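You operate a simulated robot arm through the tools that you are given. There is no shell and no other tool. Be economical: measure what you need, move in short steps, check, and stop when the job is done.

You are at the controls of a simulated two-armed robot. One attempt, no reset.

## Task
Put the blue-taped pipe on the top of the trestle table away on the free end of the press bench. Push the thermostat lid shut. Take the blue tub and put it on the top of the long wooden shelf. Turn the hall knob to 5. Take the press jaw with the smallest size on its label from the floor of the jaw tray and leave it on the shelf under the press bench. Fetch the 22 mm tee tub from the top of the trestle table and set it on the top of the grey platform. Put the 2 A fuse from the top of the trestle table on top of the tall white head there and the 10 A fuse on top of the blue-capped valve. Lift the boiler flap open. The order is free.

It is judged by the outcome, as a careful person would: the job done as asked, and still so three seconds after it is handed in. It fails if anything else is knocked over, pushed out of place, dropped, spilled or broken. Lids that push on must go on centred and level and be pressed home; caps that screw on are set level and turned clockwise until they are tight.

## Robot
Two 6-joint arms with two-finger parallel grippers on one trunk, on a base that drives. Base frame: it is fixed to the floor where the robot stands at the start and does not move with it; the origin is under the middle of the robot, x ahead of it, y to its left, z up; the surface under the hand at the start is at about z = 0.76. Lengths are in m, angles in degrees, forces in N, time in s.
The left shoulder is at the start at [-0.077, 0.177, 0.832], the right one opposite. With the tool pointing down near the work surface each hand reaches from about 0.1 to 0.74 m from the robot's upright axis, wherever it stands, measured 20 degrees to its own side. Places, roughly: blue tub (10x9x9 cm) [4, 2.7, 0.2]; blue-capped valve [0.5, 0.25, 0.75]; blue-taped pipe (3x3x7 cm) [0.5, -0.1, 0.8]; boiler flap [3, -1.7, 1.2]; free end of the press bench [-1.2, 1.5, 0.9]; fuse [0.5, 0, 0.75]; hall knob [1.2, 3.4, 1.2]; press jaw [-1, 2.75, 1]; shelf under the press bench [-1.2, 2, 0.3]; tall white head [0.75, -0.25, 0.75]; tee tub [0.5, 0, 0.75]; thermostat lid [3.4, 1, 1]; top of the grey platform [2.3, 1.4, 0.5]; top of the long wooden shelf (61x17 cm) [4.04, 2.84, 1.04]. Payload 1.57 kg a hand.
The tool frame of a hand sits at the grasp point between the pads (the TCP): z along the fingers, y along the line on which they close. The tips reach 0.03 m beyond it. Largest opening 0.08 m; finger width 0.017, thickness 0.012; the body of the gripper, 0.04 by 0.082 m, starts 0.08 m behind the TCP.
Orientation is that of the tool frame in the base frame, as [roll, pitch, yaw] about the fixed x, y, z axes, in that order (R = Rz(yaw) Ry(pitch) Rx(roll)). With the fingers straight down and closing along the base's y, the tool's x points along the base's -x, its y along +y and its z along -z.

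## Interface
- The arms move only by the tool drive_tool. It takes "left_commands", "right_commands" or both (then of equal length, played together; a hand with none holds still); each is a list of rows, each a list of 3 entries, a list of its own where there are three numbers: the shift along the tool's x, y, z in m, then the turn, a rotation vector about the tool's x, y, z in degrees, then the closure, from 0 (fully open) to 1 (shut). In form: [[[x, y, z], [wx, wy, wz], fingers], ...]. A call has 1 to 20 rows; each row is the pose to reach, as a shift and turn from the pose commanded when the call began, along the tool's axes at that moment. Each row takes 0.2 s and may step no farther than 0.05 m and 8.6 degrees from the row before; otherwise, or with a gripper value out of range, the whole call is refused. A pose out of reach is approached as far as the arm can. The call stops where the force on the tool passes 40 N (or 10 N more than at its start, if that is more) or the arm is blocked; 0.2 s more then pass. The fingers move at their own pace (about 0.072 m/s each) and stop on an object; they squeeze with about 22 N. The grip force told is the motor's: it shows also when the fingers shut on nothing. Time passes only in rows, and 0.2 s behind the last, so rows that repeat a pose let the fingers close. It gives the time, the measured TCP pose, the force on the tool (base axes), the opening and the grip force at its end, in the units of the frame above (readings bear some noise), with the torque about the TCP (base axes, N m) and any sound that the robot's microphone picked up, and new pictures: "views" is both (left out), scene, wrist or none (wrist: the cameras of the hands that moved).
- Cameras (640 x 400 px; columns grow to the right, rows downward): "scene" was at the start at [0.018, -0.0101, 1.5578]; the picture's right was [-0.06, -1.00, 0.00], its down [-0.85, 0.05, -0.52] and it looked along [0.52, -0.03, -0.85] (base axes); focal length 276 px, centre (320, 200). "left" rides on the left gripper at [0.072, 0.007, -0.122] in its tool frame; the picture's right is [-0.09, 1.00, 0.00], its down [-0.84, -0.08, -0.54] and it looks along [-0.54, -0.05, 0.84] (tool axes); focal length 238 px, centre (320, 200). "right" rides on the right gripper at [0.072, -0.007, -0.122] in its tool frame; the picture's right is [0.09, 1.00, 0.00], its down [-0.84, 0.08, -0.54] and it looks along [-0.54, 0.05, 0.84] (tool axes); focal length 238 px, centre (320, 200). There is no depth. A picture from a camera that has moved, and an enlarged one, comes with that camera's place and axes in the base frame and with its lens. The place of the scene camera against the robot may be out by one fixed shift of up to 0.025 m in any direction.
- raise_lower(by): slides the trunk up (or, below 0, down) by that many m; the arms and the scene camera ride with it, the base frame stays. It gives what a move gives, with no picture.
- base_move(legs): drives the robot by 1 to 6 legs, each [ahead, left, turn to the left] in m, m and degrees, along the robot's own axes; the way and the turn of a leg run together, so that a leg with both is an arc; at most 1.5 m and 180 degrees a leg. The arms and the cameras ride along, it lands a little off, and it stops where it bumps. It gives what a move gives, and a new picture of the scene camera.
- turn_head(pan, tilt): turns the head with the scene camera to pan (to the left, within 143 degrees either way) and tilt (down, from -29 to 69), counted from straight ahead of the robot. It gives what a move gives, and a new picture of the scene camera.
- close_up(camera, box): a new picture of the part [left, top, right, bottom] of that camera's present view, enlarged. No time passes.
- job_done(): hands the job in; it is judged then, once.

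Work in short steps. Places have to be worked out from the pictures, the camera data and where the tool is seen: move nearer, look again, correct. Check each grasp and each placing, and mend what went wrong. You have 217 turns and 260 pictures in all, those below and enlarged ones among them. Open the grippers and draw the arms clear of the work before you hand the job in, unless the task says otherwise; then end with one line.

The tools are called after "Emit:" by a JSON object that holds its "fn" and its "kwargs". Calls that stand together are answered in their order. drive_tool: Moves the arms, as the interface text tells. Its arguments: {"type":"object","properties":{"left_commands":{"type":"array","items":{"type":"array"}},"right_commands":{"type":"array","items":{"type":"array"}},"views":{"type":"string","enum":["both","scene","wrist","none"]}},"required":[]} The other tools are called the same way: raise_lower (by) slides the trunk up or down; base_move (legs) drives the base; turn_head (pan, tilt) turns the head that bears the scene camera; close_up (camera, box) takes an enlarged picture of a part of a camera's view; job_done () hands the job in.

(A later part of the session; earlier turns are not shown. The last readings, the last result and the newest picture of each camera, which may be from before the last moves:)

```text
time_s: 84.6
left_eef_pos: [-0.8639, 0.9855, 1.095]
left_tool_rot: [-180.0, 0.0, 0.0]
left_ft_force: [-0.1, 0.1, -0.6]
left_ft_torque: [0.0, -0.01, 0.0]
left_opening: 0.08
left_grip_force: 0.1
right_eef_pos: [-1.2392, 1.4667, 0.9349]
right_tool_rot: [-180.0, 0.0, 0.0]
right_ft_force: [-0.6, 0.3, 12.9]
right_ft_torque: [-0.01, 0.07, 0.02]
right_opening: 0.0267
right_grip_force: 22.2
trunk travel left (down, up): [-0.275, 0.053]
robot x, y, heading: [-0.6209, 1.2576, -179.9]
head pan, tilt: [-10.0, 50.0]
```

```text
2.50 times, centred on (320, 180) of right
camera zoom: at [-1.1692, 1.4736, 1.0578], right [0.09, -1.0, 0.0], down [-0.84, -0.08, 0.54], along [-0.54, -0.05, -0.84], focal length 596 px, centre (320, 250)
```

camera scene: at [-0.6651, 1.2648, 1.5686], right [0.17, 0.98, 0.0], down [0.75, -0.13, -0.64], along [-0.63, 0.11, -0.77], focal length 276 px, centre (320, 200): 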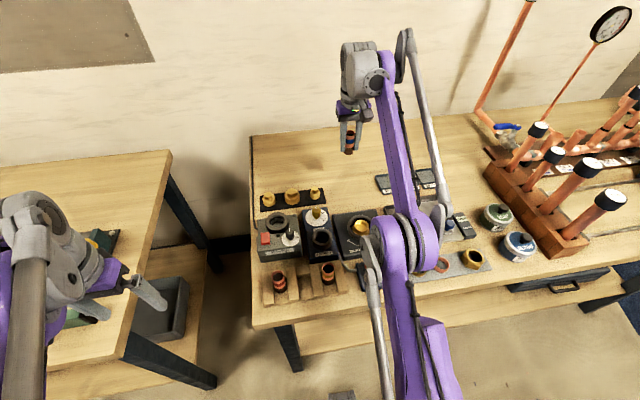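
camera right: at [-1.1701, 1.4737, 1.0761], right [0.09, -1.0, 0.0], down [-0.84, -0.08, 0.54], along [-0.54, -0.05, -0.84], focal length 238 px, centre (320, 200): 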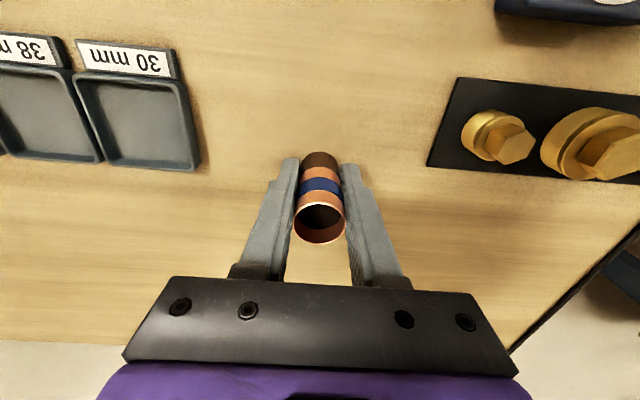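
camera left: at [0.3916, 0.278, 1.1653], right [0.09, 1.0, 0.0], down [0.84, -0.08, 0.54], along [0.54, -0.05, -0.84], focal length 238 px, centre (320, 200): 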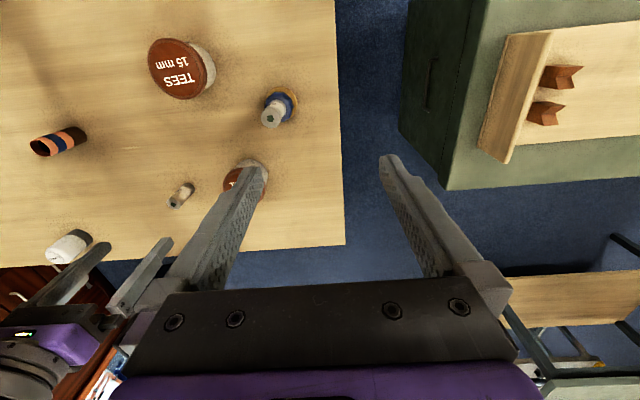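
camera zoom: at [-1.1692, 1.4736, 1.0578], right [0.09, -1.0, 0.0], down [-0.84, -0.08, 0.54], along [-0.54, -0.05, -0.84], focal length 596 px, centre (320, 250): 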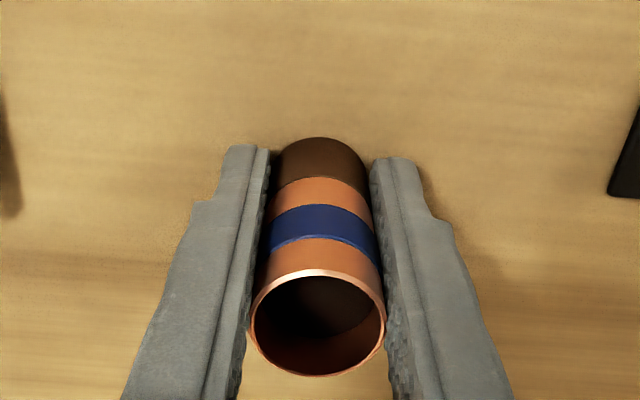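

Contact with the bench. I release the pipe, lift straight up and draw the hand back.

Emit:
{"fn": "drive_tool", "kwargs": {"right_commands": [[[0, 0, -0.001], [0, 0, 0], 1], [[0, 0, -0.001], [0, 0, 0], 0.5], [[0, 0, -0.001], [0, 0, 0], 0.2], [[0, 0, -0.001], [0, 0, 0], 0.2], [[0, 0, -0.04], [0, 0, 0], 0.2], [[0, 0, -0.08], [0, 0, 0], 0.2], [[0, 0, -0.12], [0, 0, 0], 0.2], [[0.0, 0, -0.16], [0, 0, 0], 0.2], [[0.04, 0, -0.18], [0, 0, 0], 0.2], [[0.08, 0, -0.18], [0, 0, 0], 0.2], [[0.12, 0, -0.18], [0, 0, 0], 0], [[0.16, 0, -0.18], [0, 0, 0], 0], [[0.2, 0, -0.18], [0, 0, 0], 0], [[0.24, 0, -0.18], [0, 0, 0], 0], [[0.28, 0, -0.18], [0, 0, 0], 0], [[0.32, 0, -0.18], [0, 0, 0], 0], [[0.36, 0, -0.18], [0, 0, 0], 0]], "views": "scene"}}

```text
time_s: 88.2
left_eef_pos: [-0.8647, 0.9854, 1.0938]
left_tool_rot: [180.0, 0.1, 0.1]
left_ft_force: [0.0, -0.2, 0.1]
left_ft_torque: [-0.02, 0.02, 0.01]
left_opening: 0.08
left_grip_force: 0.1
right_eef_pos: [-0.879, 1.4677, 1.1138]
right_tool_rot: [180.0, 0.1, 0.0]
right_ft_force: [0.7, 0.3, 0.3]
right_ft_torque: [-0.01, 0.04, 0.02]
right_opening: 0.0801
right_grip_force: 0.1
right hand out of reach, approached as far as the arm can: row 8
trunk travel left (down, up): [-0.275, 0.053]
robot x, y, heading: [-0.6236, 1.2555, -180.0]
head pan, tilt: [-10.0, 50.0]
camera scene: at [-0.6623, 1.2644, 1.5686], right [0.17, 0.98, 0.0], down [0.75, -0.13, -0.64], along [-0.63, 0.11, -0.77], focal length 276 px, centre (320, 200)
```

scene: 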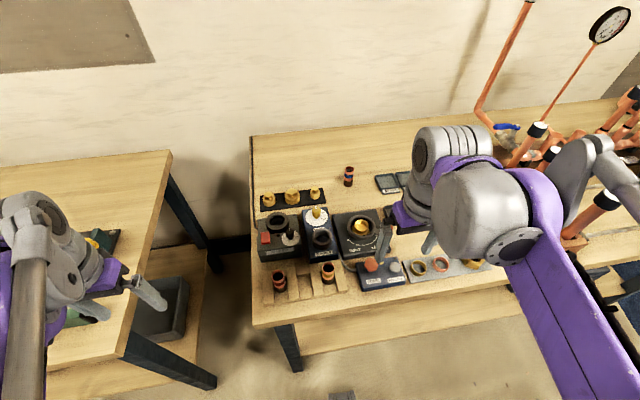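

The pipe stands at the bench's free end. I back off and slide right along the bench toward the jaw tray.

Emit:
{"fn": "base_move", "kwargs": {"legs": [[-0.15, 0, 0], [0, -1.2, 0]]}}

Emit:
{"fn": "turn_head", "kwargs": {"pan": -25, "tilt": 45}}

```text
time_s: 100.0
left_eef_pos: [-0.7128, 2.1922, 1.0941]
left_tool_rot: [-180.0, 0.0, -0.4]
left_ft_force: [0.3, -0.1, 0.2]
left_ft_torque: [-0.01, 0.01, 0.0]
left_opening: 0.0801
left_grip_force: 0.1
right_eef_pos: [-0.7227, 2.6731, 1.1148]
right_tool_rot: [180.0, 0.0, -0.5]
right_ft_force: [-0.5, 0.3, 0.1]
right_ft_torque: [-0.05, -0.01, -0.01]
right_opening: 0.0796
right_grip_force: 0.0
trunk travel left (down, up): [-0.275, 0.053]
robot x, y, heading: [-0.463, 2.4609, 179.8]
head pan, tilt: [-10.0, 50.0]
camera scene: at [-0.5091, 2.4692, 1.5686], right [0.18, 0.98, 0.0], down [0.75, -0.14, -0.64], along [-0.63, 0.12, -0.77], focal length 276 px, centre (320, 200)
```

scene: 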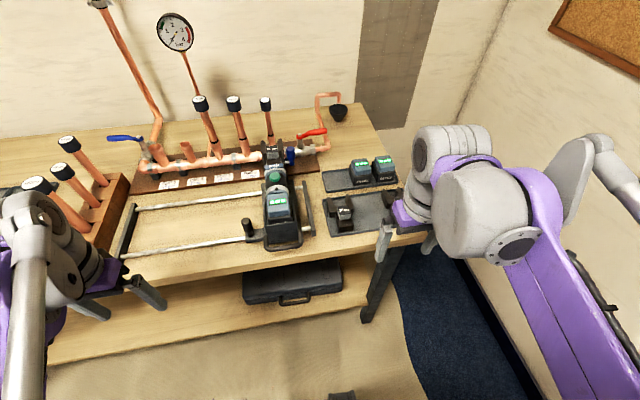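

```text
time_s: 100.7
left_eef_pos: [-0.7128, 2.1913, 1.0947]
left_tool_rot: [-179.9, 0.0, -0.4]
left_ft_force: [0.4, 0.6, 0.1]
left_ft_torque: [0.0, 0.01, -0.01]
left_opening: 0.0797
left_grip_force: 0.0
right_eef_pos: [-0.7236, 2.6732, 1.1151]
right_tool_rot: [180.0, 0.0, -0.4]
right_ft_force: [-0.2, -0.7, 0.2]
right_ft_torque: [0.0, -0.02, -0.01]
right_opening: 0.0802
right_grip_force: 0.1
trunk travel left (down, up): [-0.275, 0.053]
robot x, y, heading: [-0.4639, 2.4604, 179.5]
head pan, tilt: [-25.0, 45.0]
camera scene: at [-0.5068, 2.4901, 1.5755], right [0.43, 0.9, 0.0], down [0.64, -0.3, -0.71], along [-0.64, 0.3, -0.71], focal length 276 px, centre (320, 200)
```

scene: 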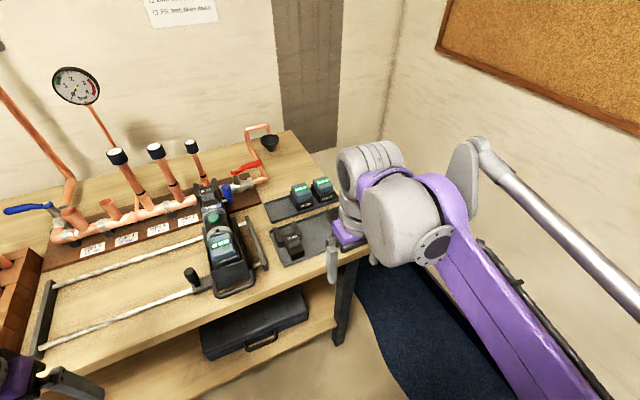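

Emit:
{"fn": "close_up", "kwargs": {"camera": "scene", "box": [250, 160, 350, 270]}}

Emit:
{"fn": "close_up", "kwargs": {"camera": "right", "box": [0, 0, 640, 400]}}

```text
3.64 times, centred on (300, 215) of scene
camera zoom: at [-0.5068, 2.4901, 1.5755], right [0.43, 0.9, 0.0], down [0.64, -0.3, -0.71], along [-0.64, 0.3, -0.71], focal length 1004 px, centre (393, 146)
```

zoom: 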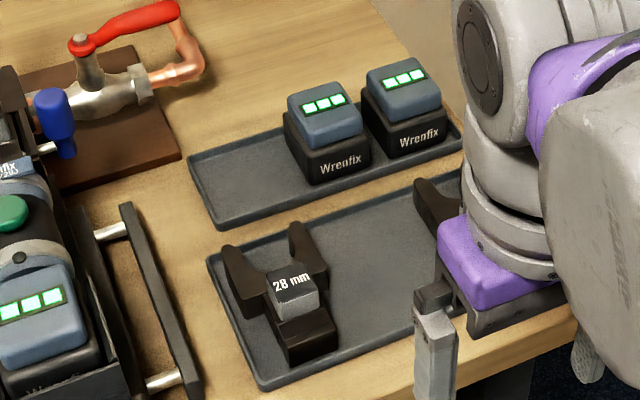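

```text
1.00 times, centred on (320, 200) of right (not enlarged: the box is as wide or as high as the picture)
camera zoom: at [-0.6522, 2.6798, 1.2369], right [0.08, -1.0, 0.0], down [-0.84, -0.07, 0.54], along [-0.54, -0.05, -0.84], focal length 238 px, centre (320, 200)
```

zoom: 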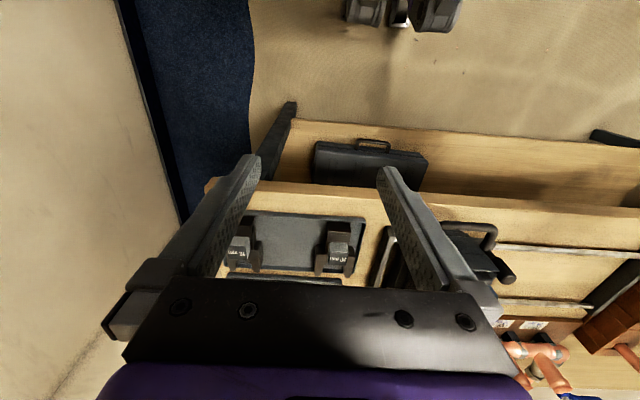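

Emit:
{"fn": "close_up", "kwargs": {"camera": "right", "box": [220, 200, 380, 290]}}

Emit:
{"fn": "drive_tool", "kwargs": {"right_commands": [[[0.03, 0.03, -0.02], [0, 0, 0], 0], [[0.05, 0.07, -0.04], [0, 0, 0], 0], [[0.05, 0.11, -0.06], [0, 0, 0], 0]], "views": "both"}}

```text
4.00 times, centred on (300, 245) of right
camera zoom: at [-0.6522, 2.6798, 1.2369], right [0.08, -1.0, 0.0], down [-0.84, -0.07, 0.54], along [-0.54, -0.05, -0.84], focal length 953 px, centre (400, 20)
```

zoom: 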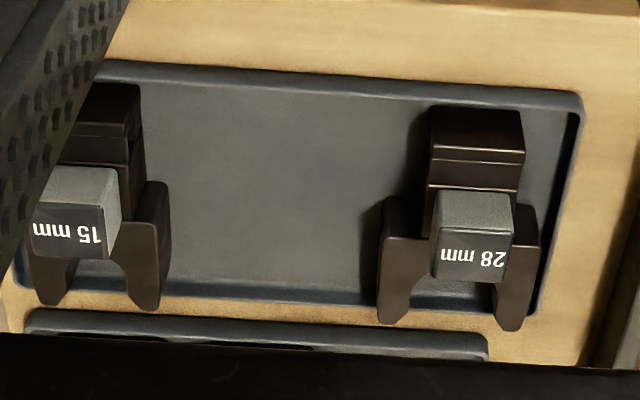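

```text
time_s: 101.5
left_eef_pos: [-0.7135, 2.1916, 1.0928]
left_tool_rot: [-179.9, 0.1, -0.4]
left_ft_force: [-0.2, 0.9, 0.6]
left_ft_torque: [0.0, 0.0, 0.0]
left_opening: 0.0802
left_grip_force: 0.0
right_eef_pos: [-0.6736, 2.562, 1.1752]
right_tool_rot: [-180.0, 0.1, -0.4]
right_ft_force: [0.8, 0.6, 0.5]
right_ft_torque: [0.02, 0.01, 0.0]
right_opening: 0.0798
right_grip_force: 0.0
trunk travel left (down, up): [-0.275, 0.053]
robot x, y, heading: [-0.467, 2.4644, 179.6]
head pan, tilt: [-25.0, 45.0]
camera scene: at [-0.508, 2.4896, 1.5755], right [0.43, 0.9, 0.0], down [0.64, -0.3, -0.71], along [-0.64, 0.3, -0.71], focal length 276 px, centre (320, 200)
camera right: at [-0.6029, 2.5679, 1.2976], right [0.08, -1.0, 0.0], down [-0.84, -0.07, 0.54], along [-0.54, -0.05, -0.84], focal length 238 px, centre (320, 200)
```

scene: 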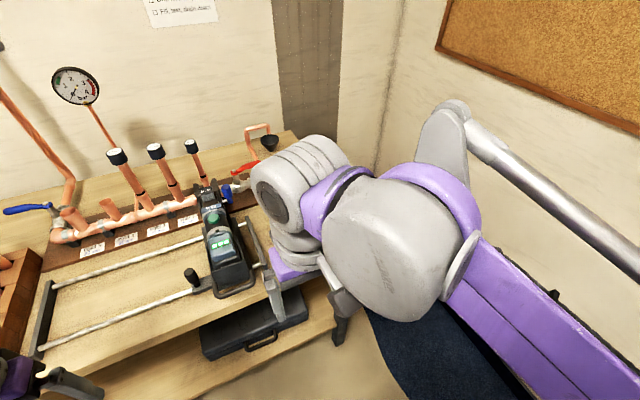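
right: 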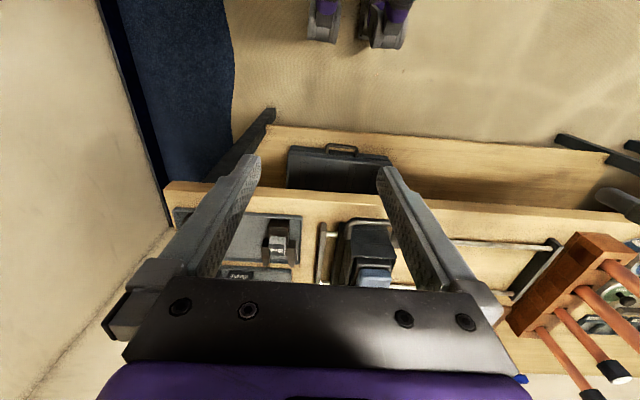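

The tray floor holds a 15 mm and a 28 mm jaw. The 15 mm one lies near [-0.95, 2.79], so I bring the right hand above it.

Emit:
{"fn": "drive_tool", "kwargs": {"right_commands": [[[-0.03, -0.035, 0], [0, 0, 0], 0], [[-0.06, -0.07, 0], [0, 0, 0], 0], [[-0.09, -0.105, 0], [0, 0, 0], 0], [[-0.12, -0.14, 0.0], [0, 0, 0], 0], [[-0.15, -0.175, 0.0], [0, 0, 0], 0], [[-0.18, -0.21, 0.01], [0, 0, 0], 0], [[-0.215, -0.228, 0.03], [0, 0, 0], 0], [[-0.25, -0.228, 0.05], [0, 0, 0], 0], [[-0.25, -0.228, 0.05], [0, 0, 0], 0]], "views": "both"}}

```text
time_s: 103.5
left_eef_pos: [-0.7113, 2.1909, 1.0945]
left_tool_rot: [180.0, 0.0, -0.4]
left_ft_force: [0.6, -0.4, -0.8]
left_ft_torque: [-0.03, 0.05, 0.01]
left_opening: 0.08
left_grip_force: 0.2
right_eef_pos: [-0.9221, 2.7927, 1.1242]
right_tool_rot: [180.0, 0.0, -0.4]
right_ft_force: [-0.1, 0.5, -0.3]
right_ft_torque: [0.02, 0.05, -0.02]
right_opening: 0.0801
right_grip_force: 0.1
trunk travel left (down, up): [-0.275, 0.053]
robot x, y, heading: [-0.4666, 2.4601, 179.5]
head pan, tilt: [-25.0, 45.0]
camera scene: at [-0.5058, 2.49, 1.5755], right [0.43, 0.9, 0.0], down [0.64, -0.3, -0.71], along [-0.64, 0.3, -0.71], focal length 276 px, centre (320, 200)
camera right: at [-0.8507, 2.8003, 1.2463], right [0.08, -1.0, 0.0], down [-0.84, -0.07, 0.54], along [-0.54, -0.05, -0.84], focal length 238 px, centre (320, 200)
```

scene: 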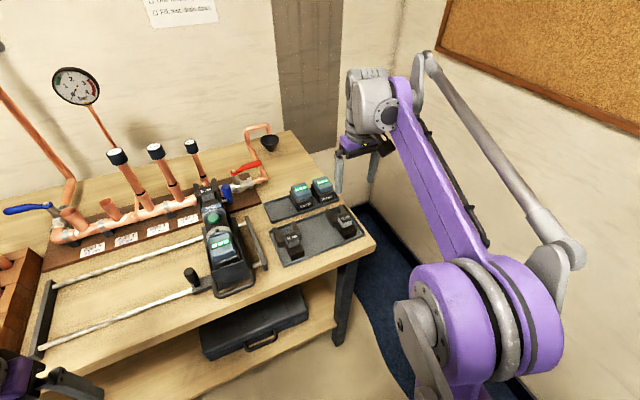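
right: 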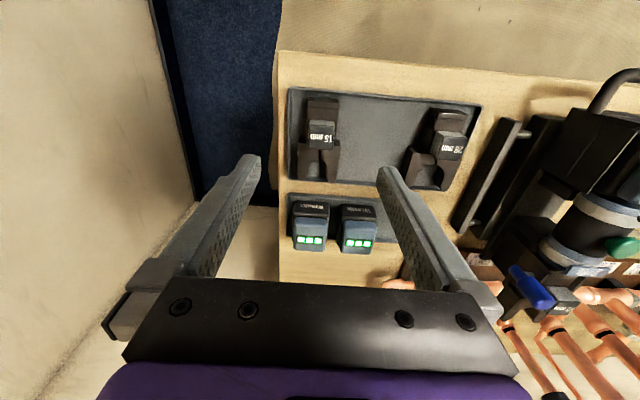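

Emit:
{"fn": "close_up", "kwargs": {"camera": "right", "box": [280, 80, 380, 200]}}

Emit:
{"fn": "close_up", "kwargs": {"camera": "scene", "box": [260, 190, 370, 270]}}

```text
3.33 times, centred on (330, 140) of right
camera zoom: at [-0.8507, 2.8003, 1.2463], right [0.08, -1.0, 0.0], down [-0.84, -0.07, 0.54], along [-0.54, -0.05, -0.84], focal length 794 px, centre (287, 400)
```

zoom: 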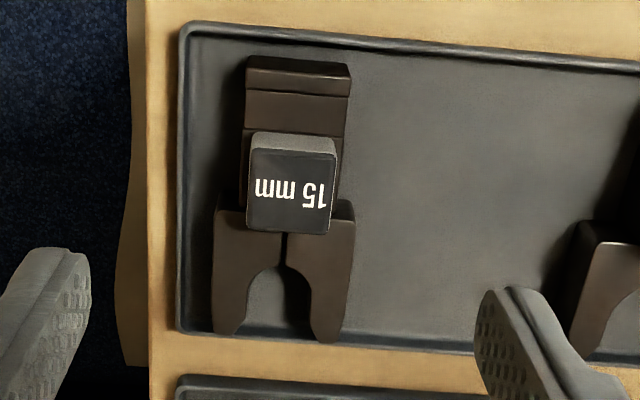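

```text
5.00 times, centred on (315, 230) of scene
camera zoom: at [-0.5058, 2.49, 1.5755], right [0.43, 0.9, 0.0], down [0.64, -0.3, -0.71], along [-0.64, 0.3, -0.71], focal length 1380 px, centre (345, 50)
```

zoom: 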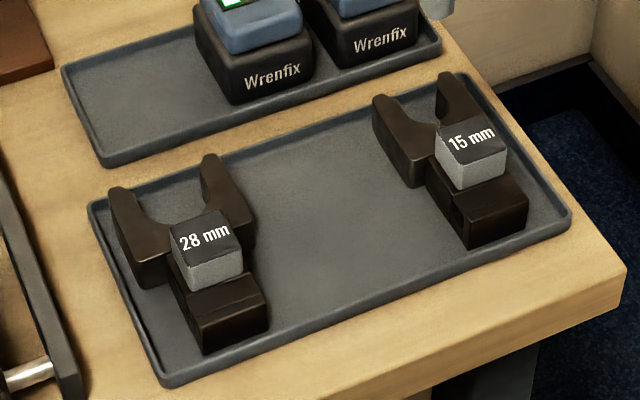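

The jaw has a raised label cube that is good to grip, centred at about [-0.945, 2.79] with its top near z 0.95. I descend part way and check.

Emit:
{"fn": "drive_tool", "kwargs": {"right_commands": [[[-0.022, 0.003, 0.03], [0, 0, 0], 0], [[-0.022, 0.003, 0.07], [0, 0, 0], 0], [[-0.022, 0.003, 0.11], [0, 0, 0], 0], [[-0.022, 0.003, 0.13], [0, 0, 0], 0], [[-0.022, 0.003, 0.13], [0, 0, 0], 0]], "views": "wrist"}}

Emit:
{"fn": "close_up", "kwargs": {"camera": "scene", "box": [290, 170, 390, 250]}}

```text
time_s: 104.7
left_eef_pos: [-0.7132, 2.1917, 1.0935]
left_tool_rot: [-180.0, 0.0, -0.5]
left_ft_force: [0.6, -0.3, -0.8]
left_ft_torque: [-0.02, -0.04, 0.03]
left_opening: 0.0799
left_grip_force: 0.1
right_eef_pos: [-0.9444, 2.7901, 0.9951]
right_tool_rot: [-179.9, 0.1, -0.4]
right_ft_force: [-0.6, 1.0, -0.6]
right_ft_torque: [-0.02, -0.01, 0.01]
right_opening: 0.0802
right_grip_force: 0.1
trunk travel left (down, up): [-0.275, 0.053]
robot x, y, heading: [-0.4658, 2.4637, 179.6]
head pan, tilt: [-25.0, 45.0]
camera right: at [-0.8738, 2.7969, 1.117], right [0.08, -1.0, 0.0], down [-0.84, -0.07, 0.54], along [-0.54, -0.05, -0.84], focal length 238 px, centre (320, 200)
```

right: 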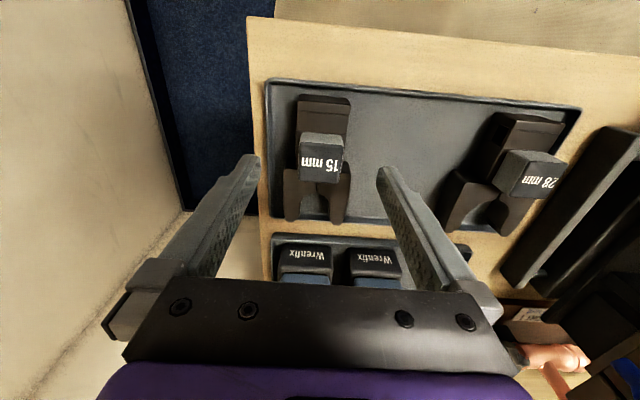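

```text
5.00 times, centred on (340, 210) of scene
camera zoom: at [-0.5066, 2.4901, 1.5755], right [0.43, 0.9, 0.0], down [0.64, -0.3, -0.71], along [-0.64, 0.3, -0.71], focal length 1380 px, centre (220, 150)
```

zoom: 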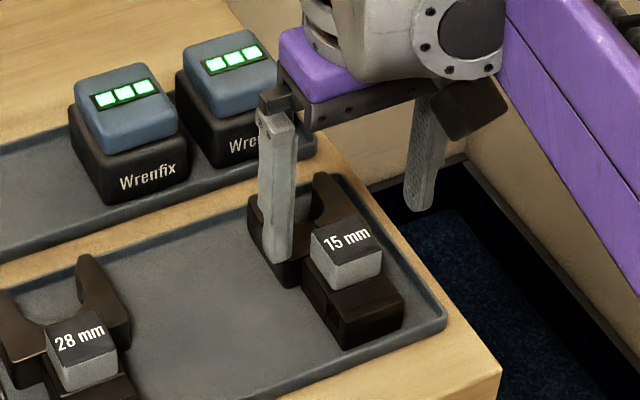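

Emit:
{"fn": "drive_tool", "kwargs": {"right_commands": [[[-0.005, 0.0, 0.015], [0, 0, 0], 0], [[-0.005, 0.0, 0.033], [0, 0, 0], 0], [[-0.005, 0.0, 0.033], [0, 0, 0], 0]], "views": "wrist"}}

Emit:
{"fn": "close_up", "kwargs": {"camera": "scene", "box": [290, 170, 390, 250]}}

```text
time_s: 105.5
left_eef_pos: [-0.7133, 2.191, 1.094]
left_tool_rot: [180.0, 0.0, -0.5]
left_ft_force: [0.0, -1.0, 0.0]
left_ft_torque: [0.01, 0.0, 0.04]
left_opening: 0.0798
left_grip_force: 0.1
right_eef_pos: [-0.9486, 2.7899, 0.9611]
right_tool_rot: [180.0, 0.0, -0.3]
right_ft_force: [-0.4, 0.1, -0.2]
right_ft_torque: [0.01, 0.0, 0.02]
right_opening: 0.08
right_grip_force: 0.1
trunk travel left (down, up): [-0.275, 0.053]
robot x, y, heading: [-0.4685, 2.4598, 179.5]
head pan, tilt: [-25.0, 45.0]
camera right: at [-0.8785, 2.7966, 1.0841], right [0.08, -1.0, 0.0], down [-0.84, -0.07, 0.54], along [-0.54, -0.05, -0.84], focal length 238 px, centre (320, 200)
```

right: 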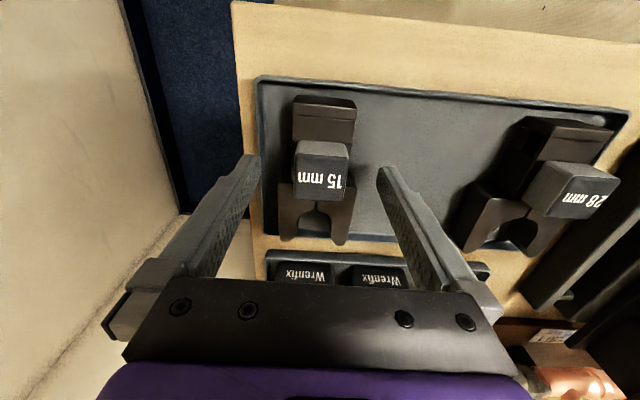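

```text
5.00 times, centred on (340, 210) of scene
camera zoom: at [-0.5067, 2.49, 1.5755], right [0.43, 0.9, 0.0], down [0.64, -0.3, -0.71], along [-0.64, 0.3, -0.71], focal length 1380 px, centre (220, 150)
```

zoom: 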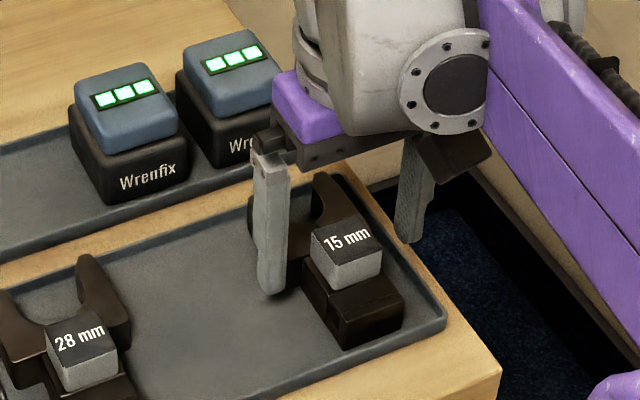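

The cube's top is near z 0.945 and it is well centred. I lower 15 mm more and close.

Emit:
{"fn": "drive_tool", "kwargs": {"right_commands": [[[-0.002, 0.0, 0.008], [0, 0, 0], 0], [[-0.002, 0.0, 0.015], [0, 0, 0], 0], [[-0.002, 0.0, 0.015], [0, 0, 0], 1], [[-0.002, 0.0, 0.015], [0, 0, 0], 1], [[-0.002, 0.0, 0.015], [0, 0, 0], 1], [[-0.002, 0.0, 0.015], [0, 0, 0], 1]], "views": "wrist"}}

Emit:
{"fn": "close_up", "kwargs": {"camera": "scene", "box": [290, 170, 390, 250]}}

```text
time_s: 106.9
left_eef_pos: [-0.7121, 2.1918, 1.0945]
left_tool_rot: [180.0, 0.1, -0.4]
left_ft_force: [-0.5, -0.3, -0.7]
left_ft_torque: [-0.02, 0.01, -0.01]
left_opening: 0.0799
left_grip_force: 0.0
right_eef_pos: [-0.9513, 2.7901, 0.9458]
right_tool_rot: [-180.0, 0.0, -0.4]
right_ft_force: [-1.2, -0.2, 0.0]
right_ft_torque: [0.0, 0.08, 0.16]
right_opening: 0.04
right_grip_force: 22.2
trunk travel left (down, up): [-0.275, 0.053]
robot x, y, heading: [-0.464, 2.4608, 179.7]
head pan, tilt: [-25.0, 45.0]
camera right: at [-0.8804, 2.797, 1.0689], right [0.08, -1.0, 0.0], down [-0.84, -0.07, 0.54], along [-0.54, -0.05, -0.84], focal length 238 px, centre (320, 200)
```

right: 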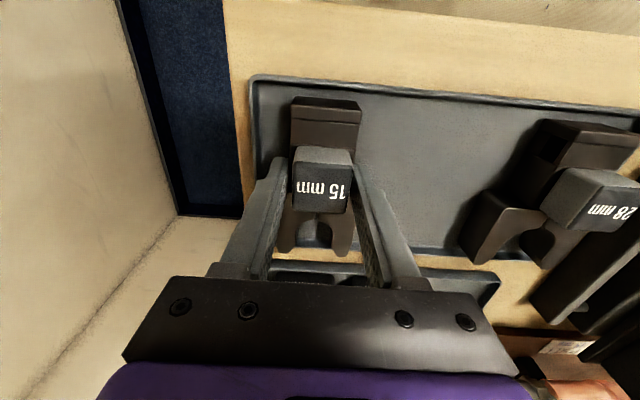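

```text
5.00 times, centred on (340, 210) of scene
camera zoom: at [-0.5068, 2.4901, 1.5755], right [0.43, 0.9, 0.0], down [0.64, -0.3, -0.71], along [-0.64, 0.3, -0.71], focal length 1380 px, centre (220, 150)
```

zoom: 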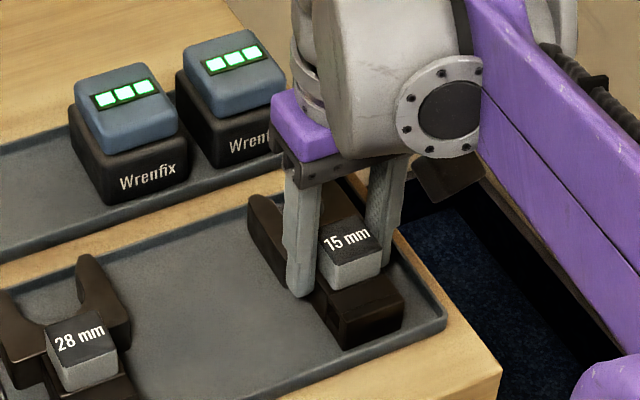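

The opening of 0.040 suggests the tips caught the wider body below the cube. I reopen, rise 12 mm and grip the cube itself.

Emit:
{"fn": "drive_tool", "kwargs": {"right_commands": [[[0, 0, 0], [0, 0, 0], 0.3], [[0, 0, 0], [0, 0, 0], 0.3], [[0, 0, -0.006], [0, 0, 0], 0.3], [[0, 0, -0.01], [0, 0, 0], 0.3], [[0, 0, -0.01], [0, 0, 0], 1], [[0, 0, -0.01], [0, 0, 0], 1], [[0, 0, -0.01], [0, 0, 0], 1]], "views": "none"}}

Emit:
{"fn": "close_up", "kwargs": {"camera": "right", "box": [230, 80, 410, 290]}}

```text
time_s: 108.5
left_eef_pos: [-0.7123, 2.1915, 1.0937]
left_tool_rot: [180.0, -0.1, -0.5]
left_ft_force: [0.9, -0.5, 0.1]
left_ft_torque: [-0.03, -0.01, 0.0]
left_opening: 0.08
left_grip_force: 0.1
right_eef_pos: [-0.9522, 2.7901, 0.9562]
right_tool_rot: [180.0, 0.1, -0.3]
right_ft_force: [-0.5, 1.0, 1.8]
right_ft_torque: [0.06, -0.11, 0.18]
right_opening: 0.04
right_grip_force: 22.2
trunk travel left (down, up): [-0.275, 0.053]
robot x, y, heading: [-0.4664, 2.461, 179.5]
head pan, tilt: [-25.0, 45.0]
```

```text
1.90 times, centred on (320, 185) of right
camera zoom: at [-0.88, 2.7967, 1.0789], right [0.08, -1.0, 0.0], down [-0.84, -0.07, 0.54], along [-0.54, -0.05, -0.84], focal length 454 px, centre (320, 229)
```

zoom: 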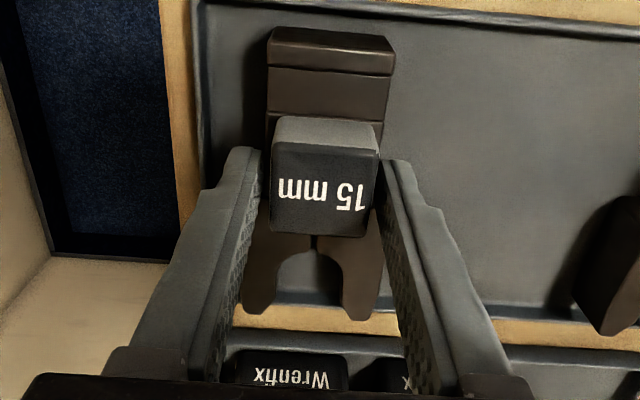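

The width is still 0.040, so that is the cube itself. I lift gently and check.

Emit:
{"fn": "drive_tool", "kwargs": {"right_commands": [[[0, 0, -0.02], [0, 0, 0], 1], [[0, 0, -0.05], [0, 0, 0], 1], [[0, 0, -0.09], [0, 0, 0], 1], [[0, 0, -0.12], [0, 0, 0], 1], [[0, 0, -0.12], [0, 0, 0], 1]], "views": "both"}}

```text
time_s: 109.7
left_eef_pos: [-0.7134, 2.1916, 1.0942]
left_tool_rot: [180.0, -0.1, -0.4]
left_ft_force: [-0.7, -0.1, 0.0]
left_ft_torque: [-0.01, 0.0, 0.05]
left_opening: 0.08
left_grip_force: 0.0
right_eef_pos: [-0.9513, 2.7884, 1.0756]
right_tool_rot: [180.0, 0.0, -0.3]
right_ft_force: [-0.5, -0.1, -5.2]
right_ft_torque: [0.02, 0.0, 0.0]
right_opening: 0.0397
right_grip_force: 21.6
trunk travel left (down, up): [-0.275, 0.053]
robot x, y, heading: [-0.4669, 2.4598, 179.6]
head pan, tilt: [-25.0, 45.0]
camera scene: at [-0.5074, 2.4905, 1.5754], right [0.43, 0.9, 0.0], down [0.64, -0.3, -0.71], along [-0.64, 0.3, -0.71], focal length 276 px, centre (320, 200)
camera right: at [-0.8811, 2.7968, 1.1986], right [0.08, -1.0, 0.0], down [-0.84, -0.07, 0.54], along [-0.54, -0.05, -0.84], focal length 238 px, centre (320, 200)
```

scene: 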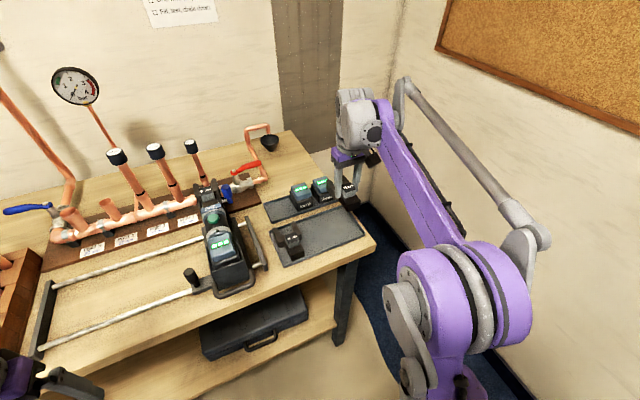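
right: 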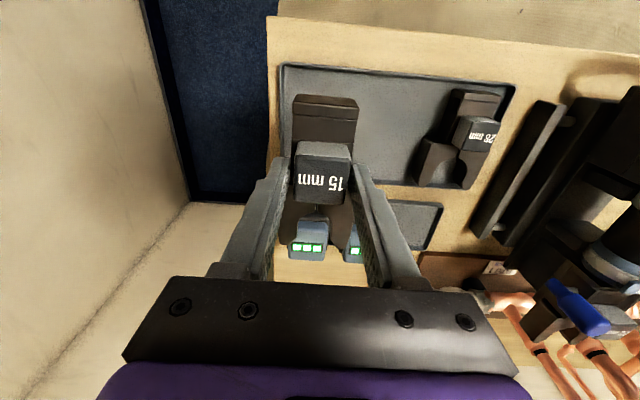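

The jaw is held, with about 5 N of weight. I draw the hand back clear of the bench before driving to the open shelf section.

Emit:
{"fn": "drive_tool", "kwargs": {"right_commands": [[[0.03, 0, -0.02], [0, 0, 0], 1], [[0.07, 0.01, -0.02], [0, 0, 0], 1], [[0.11, 0.02, -0.02], [0, 0, 0], 1], [[0.15, 0.03, -0.02], [0, 0, 0], 1], [[0.19, 0.04, -0.02], [0, 0, 0], 1], [[0.23, 0.05, -0.02], [0, 0, 0], 1], [[0.27, 0.06, -0.02], [0, 0, 0], 1]], "views": "none"}}

Emit:
{"fn": "base_move", "kwargs": {"legs": [[-0.15, 0, 0], [0, 0.6, 0]]}}

Emit:
{"fn": "turn_head", "kwargs": {"pan": -15, "tilt": 55}}

```text
time_s: 111.3
left_eef_pos: [-0.7114, 2.1921, 1.0946]
left_tool_rot: [180.0, 0.1, -0.4]
left_ft_force: [0.5, 0.2, 0.7]
left_ft_torque: [0.03, 0.03, 0.0]
left_opening: 0.0798
left_grip_force: 0.1
right_eef_pos: [-0.6803, 2.7271, 1.0949]
right_tool_rot: [-179.9, 0.1, -0.3]
right_ft_force: [0.5, -0.6, -5.7]
right_ft_torque: [0.01, -0.01, 0.0]
right_opening: 0.0399
right_grip_force: 22.2
trunk travel left (down, up): [-0.275, 0.053]
robot x, y, heading: [-0.466, 2.4622, 179.7]
head pan, tilt: [-25.0, 45.0]
```

```text
time_s: 118.1
left_eef_pos: [-0.5654, 1.5857, 1.0944]
left_tool_rot: [180.0, 0.0, -0.2]
left_ft_force: [0.0, 0.6, -0.4]
left_ft_torque: [0.02, 0.02, -0.02]
left_opening: 0.0801
left_grip_force: 0.0
right_eef_pos: [-0.5378, 2.122, 1.0943]
right_tool_rot: [-179.9, 0.0, -0.2]
right_ft_force: [0.1, -0.3, -4.8]
right_ft_torque: [0.01, -0.01, -0.01]
right_opening: 0.0399
right_grip_force: 22.5
trunk travel left (down, up): [-0.275, 0.053]
robot x, y, heading: [-0.3163, 1.8567, 179.9]
head pan, tilt: [-25.0, 45.0]
camera scene: at [-0.361, 1.8854, 1.5755], right [0.43, 0.9, 0.0], down [0.64, -0.3, -0.71], along [-0.64, 0.3, -0.71], focal length 276 px, centre (320, 200)
```

scene: 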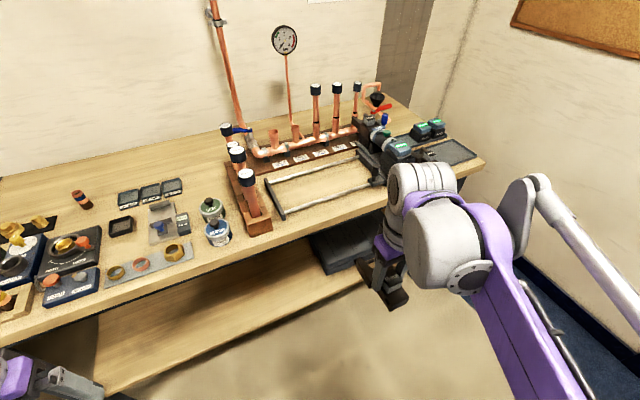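

```text
time_s: 118.8
left_eef_pos: [-0.5659, 1.5864, 1.0946]
left_tool_rot: [180.0, 0.1, -0.2]
left_ft_force: [-0.5, 0.4, 1.5]
left_ft_torque: [0.02, 0.0, 0.03]
left_opening: 0.0801
left_grip_force: 0.2
right_eef_pos: [-0.5374, 2.1215, 1.0953]
right_tool_rot: [-180.0, 0.0, -0.2]
right_ft_force: [0.9, 0.4, -5.5]
right_ft_torque: [0.01, -0.01, -0.01]
right_opening: 0.0395
right_grip_force: 22.7
trunk travel left (down, up): [-0.275, 0.053]
robot x, y, heading: [-0.3187, 1.8616, 179.8]
head pan, tilt: [-15.0, 55.0]
camera scene: at [-0.357, 1.8697, 1.5621], right [0.26, 0.96, 0.0], down [0.79, -0.22, -0.57], along [-0.55, 0.15, -0.82], focal length 276 px, centre (320, 200)
```

scene: 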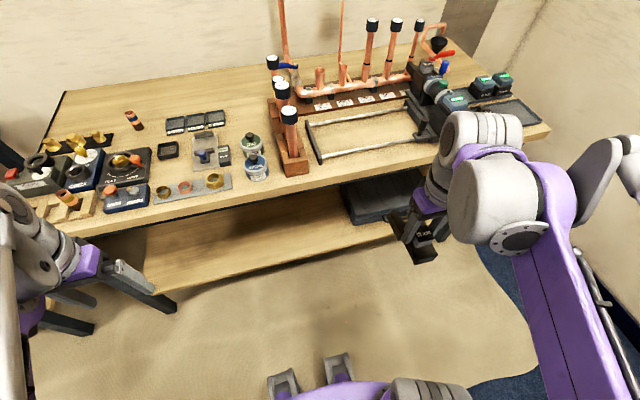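

The shelf is bare between y≈1.5 and 2.15. I lower the trunk here, clear of the bench.

Emit:
{"fn": "raise_lower", "kwargs": {"by": -0.26}}

Emit:
{"fn": "drive_tool", "kwargs": {"right_commands": [[[0, 0.02, 0.04], [0, 0, 0], 1], [[0, 0.04, 0.08], [0, 0, 0], 1], [[0, 0.06, 0.12], [0, 0, 0], 1], [[0, 0.08, 0.16], [0, 0, 0], 1], [[0, 0.1, 0.2], [0, 0, 0], 1], [[0, 0.12, 0.24], [0, 0, 0], 1], [[0, 0.13, 0.28], [0, 0, 0], 1], [[0, 0.13, 0.32], [0, 0, 0], 1], [[0, 0.13, 0.36], [0, 0, 0], 1], [[0, 0.13, 0.37], [0, 0, 0], 1]], "views": "both"}}

```text
time_s: 121.5
left_eef_pos: [-0.5643, 1.5848, 0.8356]
left_tool_rot: [179.9, 0.0, -0.2]
left_ft_force: [0.2, -0.2, 1.1]
left_ft_torque: [0.01, -0.02, -0.01]
left_opening: 0.0798
left_grip_force: 0.1
right_eef_pos: [-0.5366, 2.1222, 0.8345]
right_tool_rot: [180.0, 0.0, -0.1]
right_ft_force: [0.4, 0.4, -5.3]
right_ft_torque: [0.0, 0.02, -0.02]
right_opening: 0.0401
right_grip_force: 21.9
trunk travel left (down, up): [-0.015, 0.313]
robot x, y, heading: [-0.3178, 1.8558, 179.9]
head pan, tilt: [-15.0, 55.0]
```

```text
time_s: 123.7
left_eef_pos: [-0.5658, 1.5862, 0.8345]
left_tool_rot: [-180.0, 0.0, -0.2]
left_ft_force: [0.4, 0.1, -0.4]
left_ft_torque: [0.01, -0.03, -0.01]
left_opening: 0.0798
left_grip_force: 0.1
right_eef_pos: [-0.5363, 1.9906, 0.4633]
right_tool_rot: [180.0, 0.1, -0.2]
right_ft_force: [0.0, 0.5, -6.4]
right_ft_torque: [-0.02, -0.02, 0.0]
right_opening: 0.0397
right_grip_force: 22.1
trunk travel left (down, up): [-0.015, 0.313]
robot x, y, heading: [-0.3186, 1.8562, 179.6]
head pan, tilt: [-15.0, 55.0]
camera scene: at [-0.4061, 1.8697, 1.2947], right [0.26, 0.97, 0.0], down [0.79, -0.21, -0.57], along [-0.55, 0.15, -0.82], focal length 276 px, centre (320, 200)
camera right: at [-0.4654, 1.998, 0.5877], right [0.09, -1.0, 0.0], down [-0.84, -0.07, 0.54], along [-0.54, -0.05, -0.84], focal length 238 px, centre (320, 200)
```

scene: 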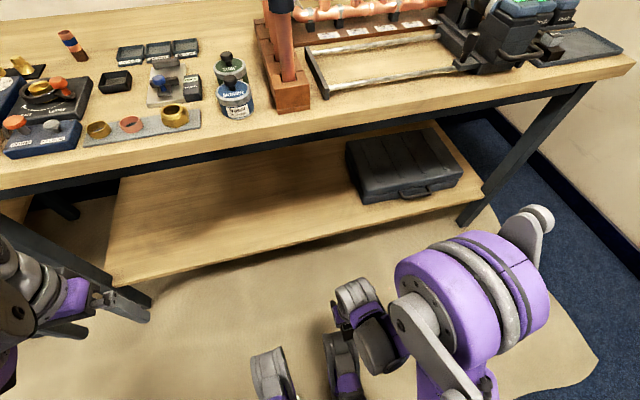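
right: 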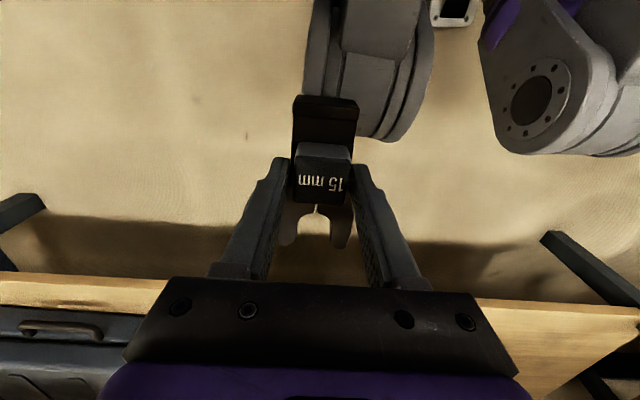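

I drive 0.15 forward, with the left hand staying clear of the bench edge, then slide the jaw in over the shelf.

Emit:
{"fn": "base_move", "kwargs": {"legs": [[0.15, 0, 0]]}}

Emit:
{"fn": "drive_tool", "kwargs": {"right_commands": [[[-0.04, 0, 0], [0, 0, 0], 1], [[-0.08, 0, 0], [0, 0, 0], 1], [[-0.12, 0, 0], [0, 0, 0], 1], [[-0.16, 0, 0], [0, 0, 0], 1]], "views": "wrist"}}

```text
time_s: 125.0
left_eef_pos: [-0.7141, 1.5864, 0.8339]
left_tool_rot: [-180.0, 0.0, 0.0]
left_ft_force: [-0.3, -0.2, -0.8]
left_ft_torque: [0.01, 0.03, 0.02]
left_opening: 0.0799
left_grip_force: 0.0
right_eef_pos: [-0.6849, 1.9909, 0.4648]
right_tool_rot: [180.0, 0.1, -0.2]
right_ft_force: [-0.9, -0.2, -5.6]
right_ft_torque: [0.01, -0.04, 0.0]
right_opening: 0.0396
right_grip_force: 21.8
trunk travel left (down, up): [-0.015, 0.313]
robot x, y, heading: [-0.4689, 1.8577, 180.1]
head pan, tilt: [-15.0, 55.0]
camera scene: at [-0.5551, 1.8701, 1.2947], right [0.26, 0.97, 0.0], down [0.79, -0.21, -0.57], along [-0.55, 0.15, -0.82], focal length 276 px, centre (320, 200)
```

scene: 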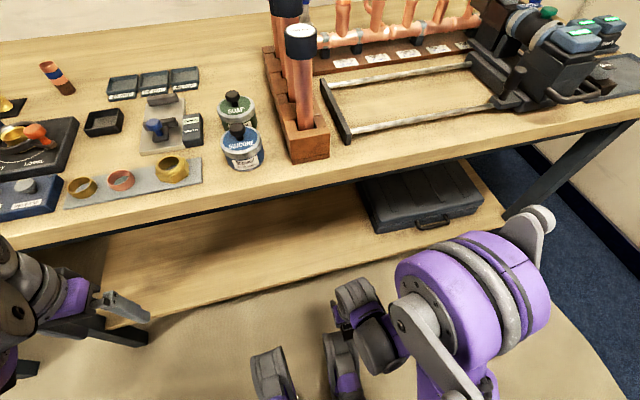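

```text
time_s: 126.0
left_eef_pos: [-0.7135, 1.586, 0.8339]
left_tool_rot: [180.0, -0.1, -0.1]
left_ft_force: [0.1, 0.7, -0.2]
left_ft_torque: [-0.01, 0.02, -0.04]
left_opening: 0.0798
left_grip_force: 0.1
right_eef_pos: [-0.8451, 1.9911, 0.4654]
right_tool_rot: [180.0, -0.1, -0.3]
right_ft_force: [-0.2, 0.3, -5.4]
right_ft_torque: [0.0, -0.07, -0.01]
right_opening: 0.04
right_grip_force: 22.0
trunk travel left (down, up): [-0.015, 0.313]
robot x, y, heading: [-0.4667, 1.8579, 180.0]
head pan, tilt: [-15.0, 55.0]
camera right: at [-0.774, 1.9989, 0.5877], right [0.09, -1.0, 0.0], down [-0.84, -0.07, 0.54], along [-0.54, -0.05, -0.84], focal length 238 px, centre (320, 200)
```

right: 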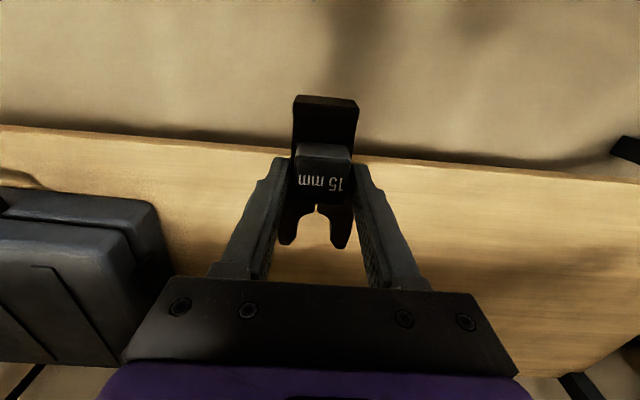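

The shelf front edge is at x≈-0.89 and the case is well to the side. I advance to x≈-1.0.

Emit:
{"fn": "drive_tool", "kwargs": {"right_commands": [[[-0.04, 0, 0], [0, 0, 0], 1], [[-0.08, 0, 0], [0, 0, 0], 1], [[-0.12, 0, 0], [0, 0, 0], 1], [[-0.15, 0, 0.0], [0, 0, 0], 1], [[-0.15, 0, 0.03], [0, 0, 0], 1], [[-0.15, 0, 0.06], [0, 0, 0], 1]], "views": "both"}}

```text
time_s: 127.4
left_eef_pos: [-0.715, 1.5873, 0.8342]
left_tool_rot: [-180.0, 0.1, -0.1]
left_ft_force: [0.0, 0.7, -0.5]
left_ft_torque: [-0.02, -0.03, 0.03]
left_opening: 0.08
left_grip_force: 0.1
right_eef_pos: [-0.9958, 1.9917, 0.4047]
right_tool_rot: [180.0, -0.1, -0.1]
right_ft_force: [-0.9, 0.8, -5.7]
right_ft_torque: [0.01, -0.05, 0.02]
right_opening: 0.0399
right_grip_force: 22.2
trunk travel left (down, up): [-0.015, 0.313]
robot x, y, heading: [-0.4705, 1.858, 179.9]
head pan, tilt: [-15.0, 55.0]
camera scene: at [-0.5557, 1.8701, 1.2947], right [0.26, 0.97, 0.0], down [0.79, -0.21, -0.57], along [-0.55, 0.15, -0.82], focal length 276 px, centre (320, 200)
camera right: at [-0.9243, 1.9985, 0.5278], right [0.09, -1.0, 0.0], down [-0.84, -0.08, 0.54], along [-0.54, -0.05, -0.84], focal length 238 px, centre (320, 200)
```

scene: 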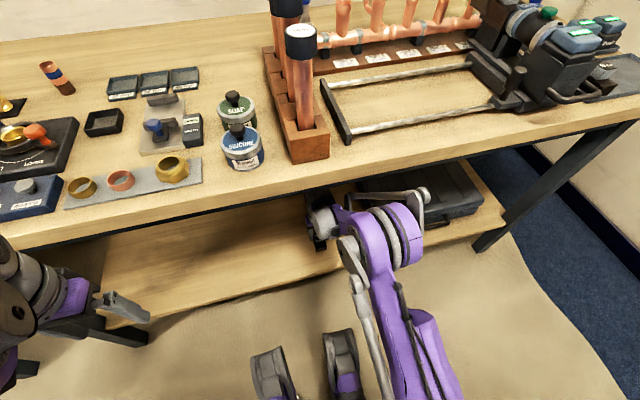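
right: 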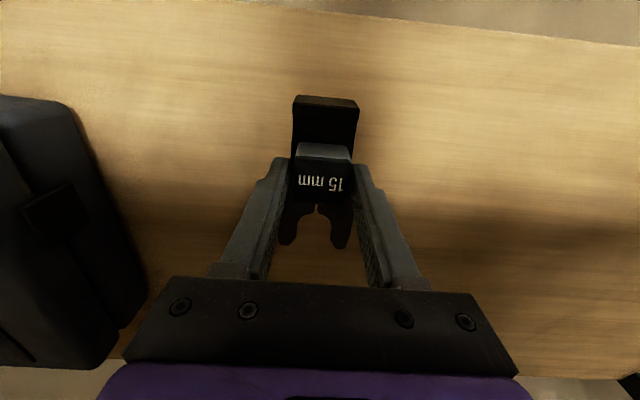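

Emit:
{"fn": "drive_tool", "kwargs": {"right_commands": [[[0, 0, 0.007], [0, 0, 0], 1], [[0, 0, 0.014], [0, 0, 0], 1], [[0, 0, 0.02], [0, 0, 0], 1], [[0, 0, 0.025], [0, 0, 0], 1], [[0, 0, 0.025], [0, 0, 0], 1]], "views": "wrist"}}

```text
time_s: 128.6
left_eef_pos: [-0.7134, 1.5864, 0.8326]
left_tool_rot: [180.0, 0.0, 0.0]
left_ft_force: [-1.1, 0.2, 0.0]
left_ft_torque: [-0.01, -0.01, -0.02]
left_opening: 0.0802
left_grip_force: 0.0
right_eef_pos: [-0.9954, 1.9924, 0.38]
right_tool_rot: [180.0, 0.0, -0.2]
right_ft_force: [0.4, -0.3, -5.3]
right_ft_torque: [-0.03, -0.03, 0.02]
right_opening: 0.04
right_grip_force: 22.0
trunk travel left (down, up): [-0.015, 0.313]
robot x, y, heading: [-0.4687, 1.8551, 180.1]
head pan, tilt: [-15.0, 55.0]
camera right: at [-0.9237, 1.9989, 0.5027], right [0.09, -1.0, 0.0], down [-0.84, -0.08, 0.54], along [-0.54, -0.05, -0.84], focal length 238 px, centre (320, 200)
```

right: 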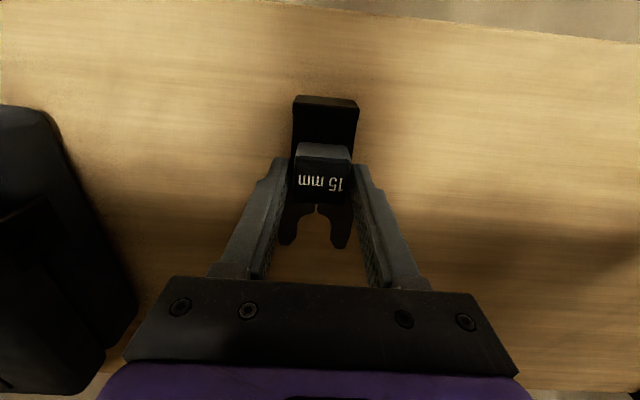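

Emit:
{"fn": "drive_tool", "kwargs": {"right_commands": [[[0, 0, 0.004], [0, 0, 0], 1], [[0, 0, 0.008], [0, 0, 0], 1], [[0, 0, 0.012], [0, 0, 0], 1], [[0, 0, 0.015], [0, 0, 0], 1], [[0, 0, 0.015], [0, 0, 0], 1]], "views": "scene"}}

```text
time_s: 129.8
left_eef_pos: [-0.7144, 1.5862, 0.8336]
left_tool_rot: [-179.9, 0.0, -0.1]
left_ft_force: [-0.6, -0.4, -0.3]
left_ft_torque: [0.01, 0.01, 0.02]
left_opening: 0.0799
left_grip_force: 0.0
right_eef_pos: [-0.9954, 1.9923, 0.3651]
right_tool_rot: [-180.0, 0.0, -0.1]
right_ft_force: [0.2, 0.1, -6.5]
right_ft_torque: [-0.03, -0.02, 0.02]
right_opening: 0.0397
right_grip_force: 21.8
trunk travel left (down, up): [-0.015, 0.313]
robot x, y, heading: [-0.4735, 1.8584, 179.9]
head pan, tilt: [-15.0, 55.0]
camera scene: at [-0.5547, 1.8701, 1.2947], right [0.26, 0.97, 0.0], down [0.79, -0.21, -0.57], along [-0.55, 0.15, -0.82], focal length 276 px, centre (320, 200)
```

scene: 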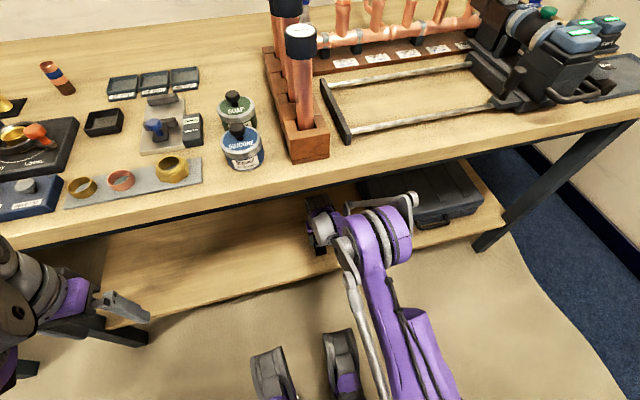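

Emit:
{"fn": "drive_tool", "kwargs": {"right_commands": [[[0, 0, 0.003], [0, 0, 0], 1], [[0, 0, 0.006], [0, 0, 0], 1], [[0, 0, 0.009], [0, 0, 0], 1], [[0, 0, 0.012], [0, 0, 0], 1], [[0, 0, 0.012], [0, 0, 0], 1]], "views": "wrist"}}

```text
time_s: 131.0
left_eef_pos: [-0.7153, 1.5863, 0.8348]
left_tool_rot: [-179.9, 0.1, -0.1]
left_ft_force: [0.3, -0.4, -0.7]
left_ft_torque: [-0.01, -0.04, 0.0]
left_opening: 0.0799
left_grip_force: 0.0
right_eef_pos: [-0.9962, 1.9923, 0.3523]
right_tool_rot: [-180.0, 0.0, -0.2]
right_ft_force: [-0.1, -0.2, -6.1]
right_ft_torque: [-0.03, -0.03, 0.0]
right_opening: 0.0402
right_grip_force: 22.0
trunk travel left (down, up): [-0.015, 0.313]
robot x, y, heading: [-0.4688, 1.856, 180.0]
head pan, tilt: [-15.0, 55.0]
camera right: at [-0.9242, 1.9994, 0.4756], right [0.09, -1.0, 0.0], down [-0.84, -0.08, 0.54], along [-0.54, -0.05, -0.84], focal length 238 px, centre (320, 200)
```

right: 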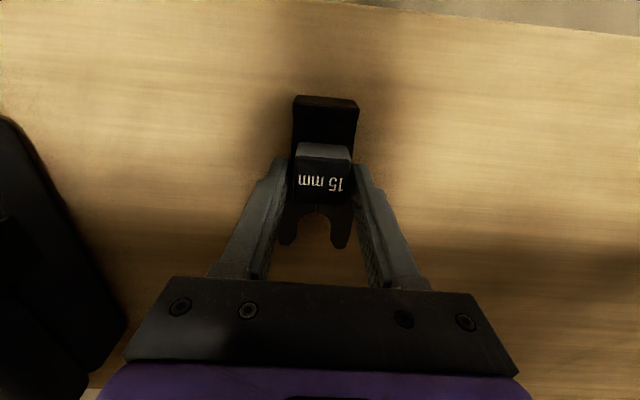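

Shadows show it getting near. I continue down with the force check.

Emit:
{"fn": "drive_tool", "kwargs": {"right_commands": [[[0, 0, 0.003], [0, 0, 0], 1], [[0, 0, 0.006], [0, 0, 0], 1], [[0, 0, 0.009], [0, 0, 0], 1], [[0, 0, 0.012], [0, 0, 0], 1], [[0, 0, 0.012], [0, 0, 0], 1]], "views": "none"}}

```text
time_s: 132.2
left_eef_pos: [-0.7145, 1.5863, 0.8346]
left_tool_rot: [-180.0, 0.0, -0.1]
left_ft_force: [0.1, -0.1, 0.6]
left_ft_torque: [-0.02, 0.0, 0.02]
left_opening: 0.08
left_grip_force: 0.0
right_eef_pos: [-0.9944, 1.9917, 0.3415]
right_tool_rot: [180.0, 0.0, -0.3]
right_ft_force: [0.4, 0.2, -5.7]
right_ft_torque: [-0.02, -0.02, -0.01]
right_opening: 0.0399
right_grip_force: 22.1
trunk travel left (down, up): [-0.015, 0.313]
robot x, y, heading: [-0.4657, 1.852, 179.8]
head pan, tilt: [-15.0, 55.0]
```

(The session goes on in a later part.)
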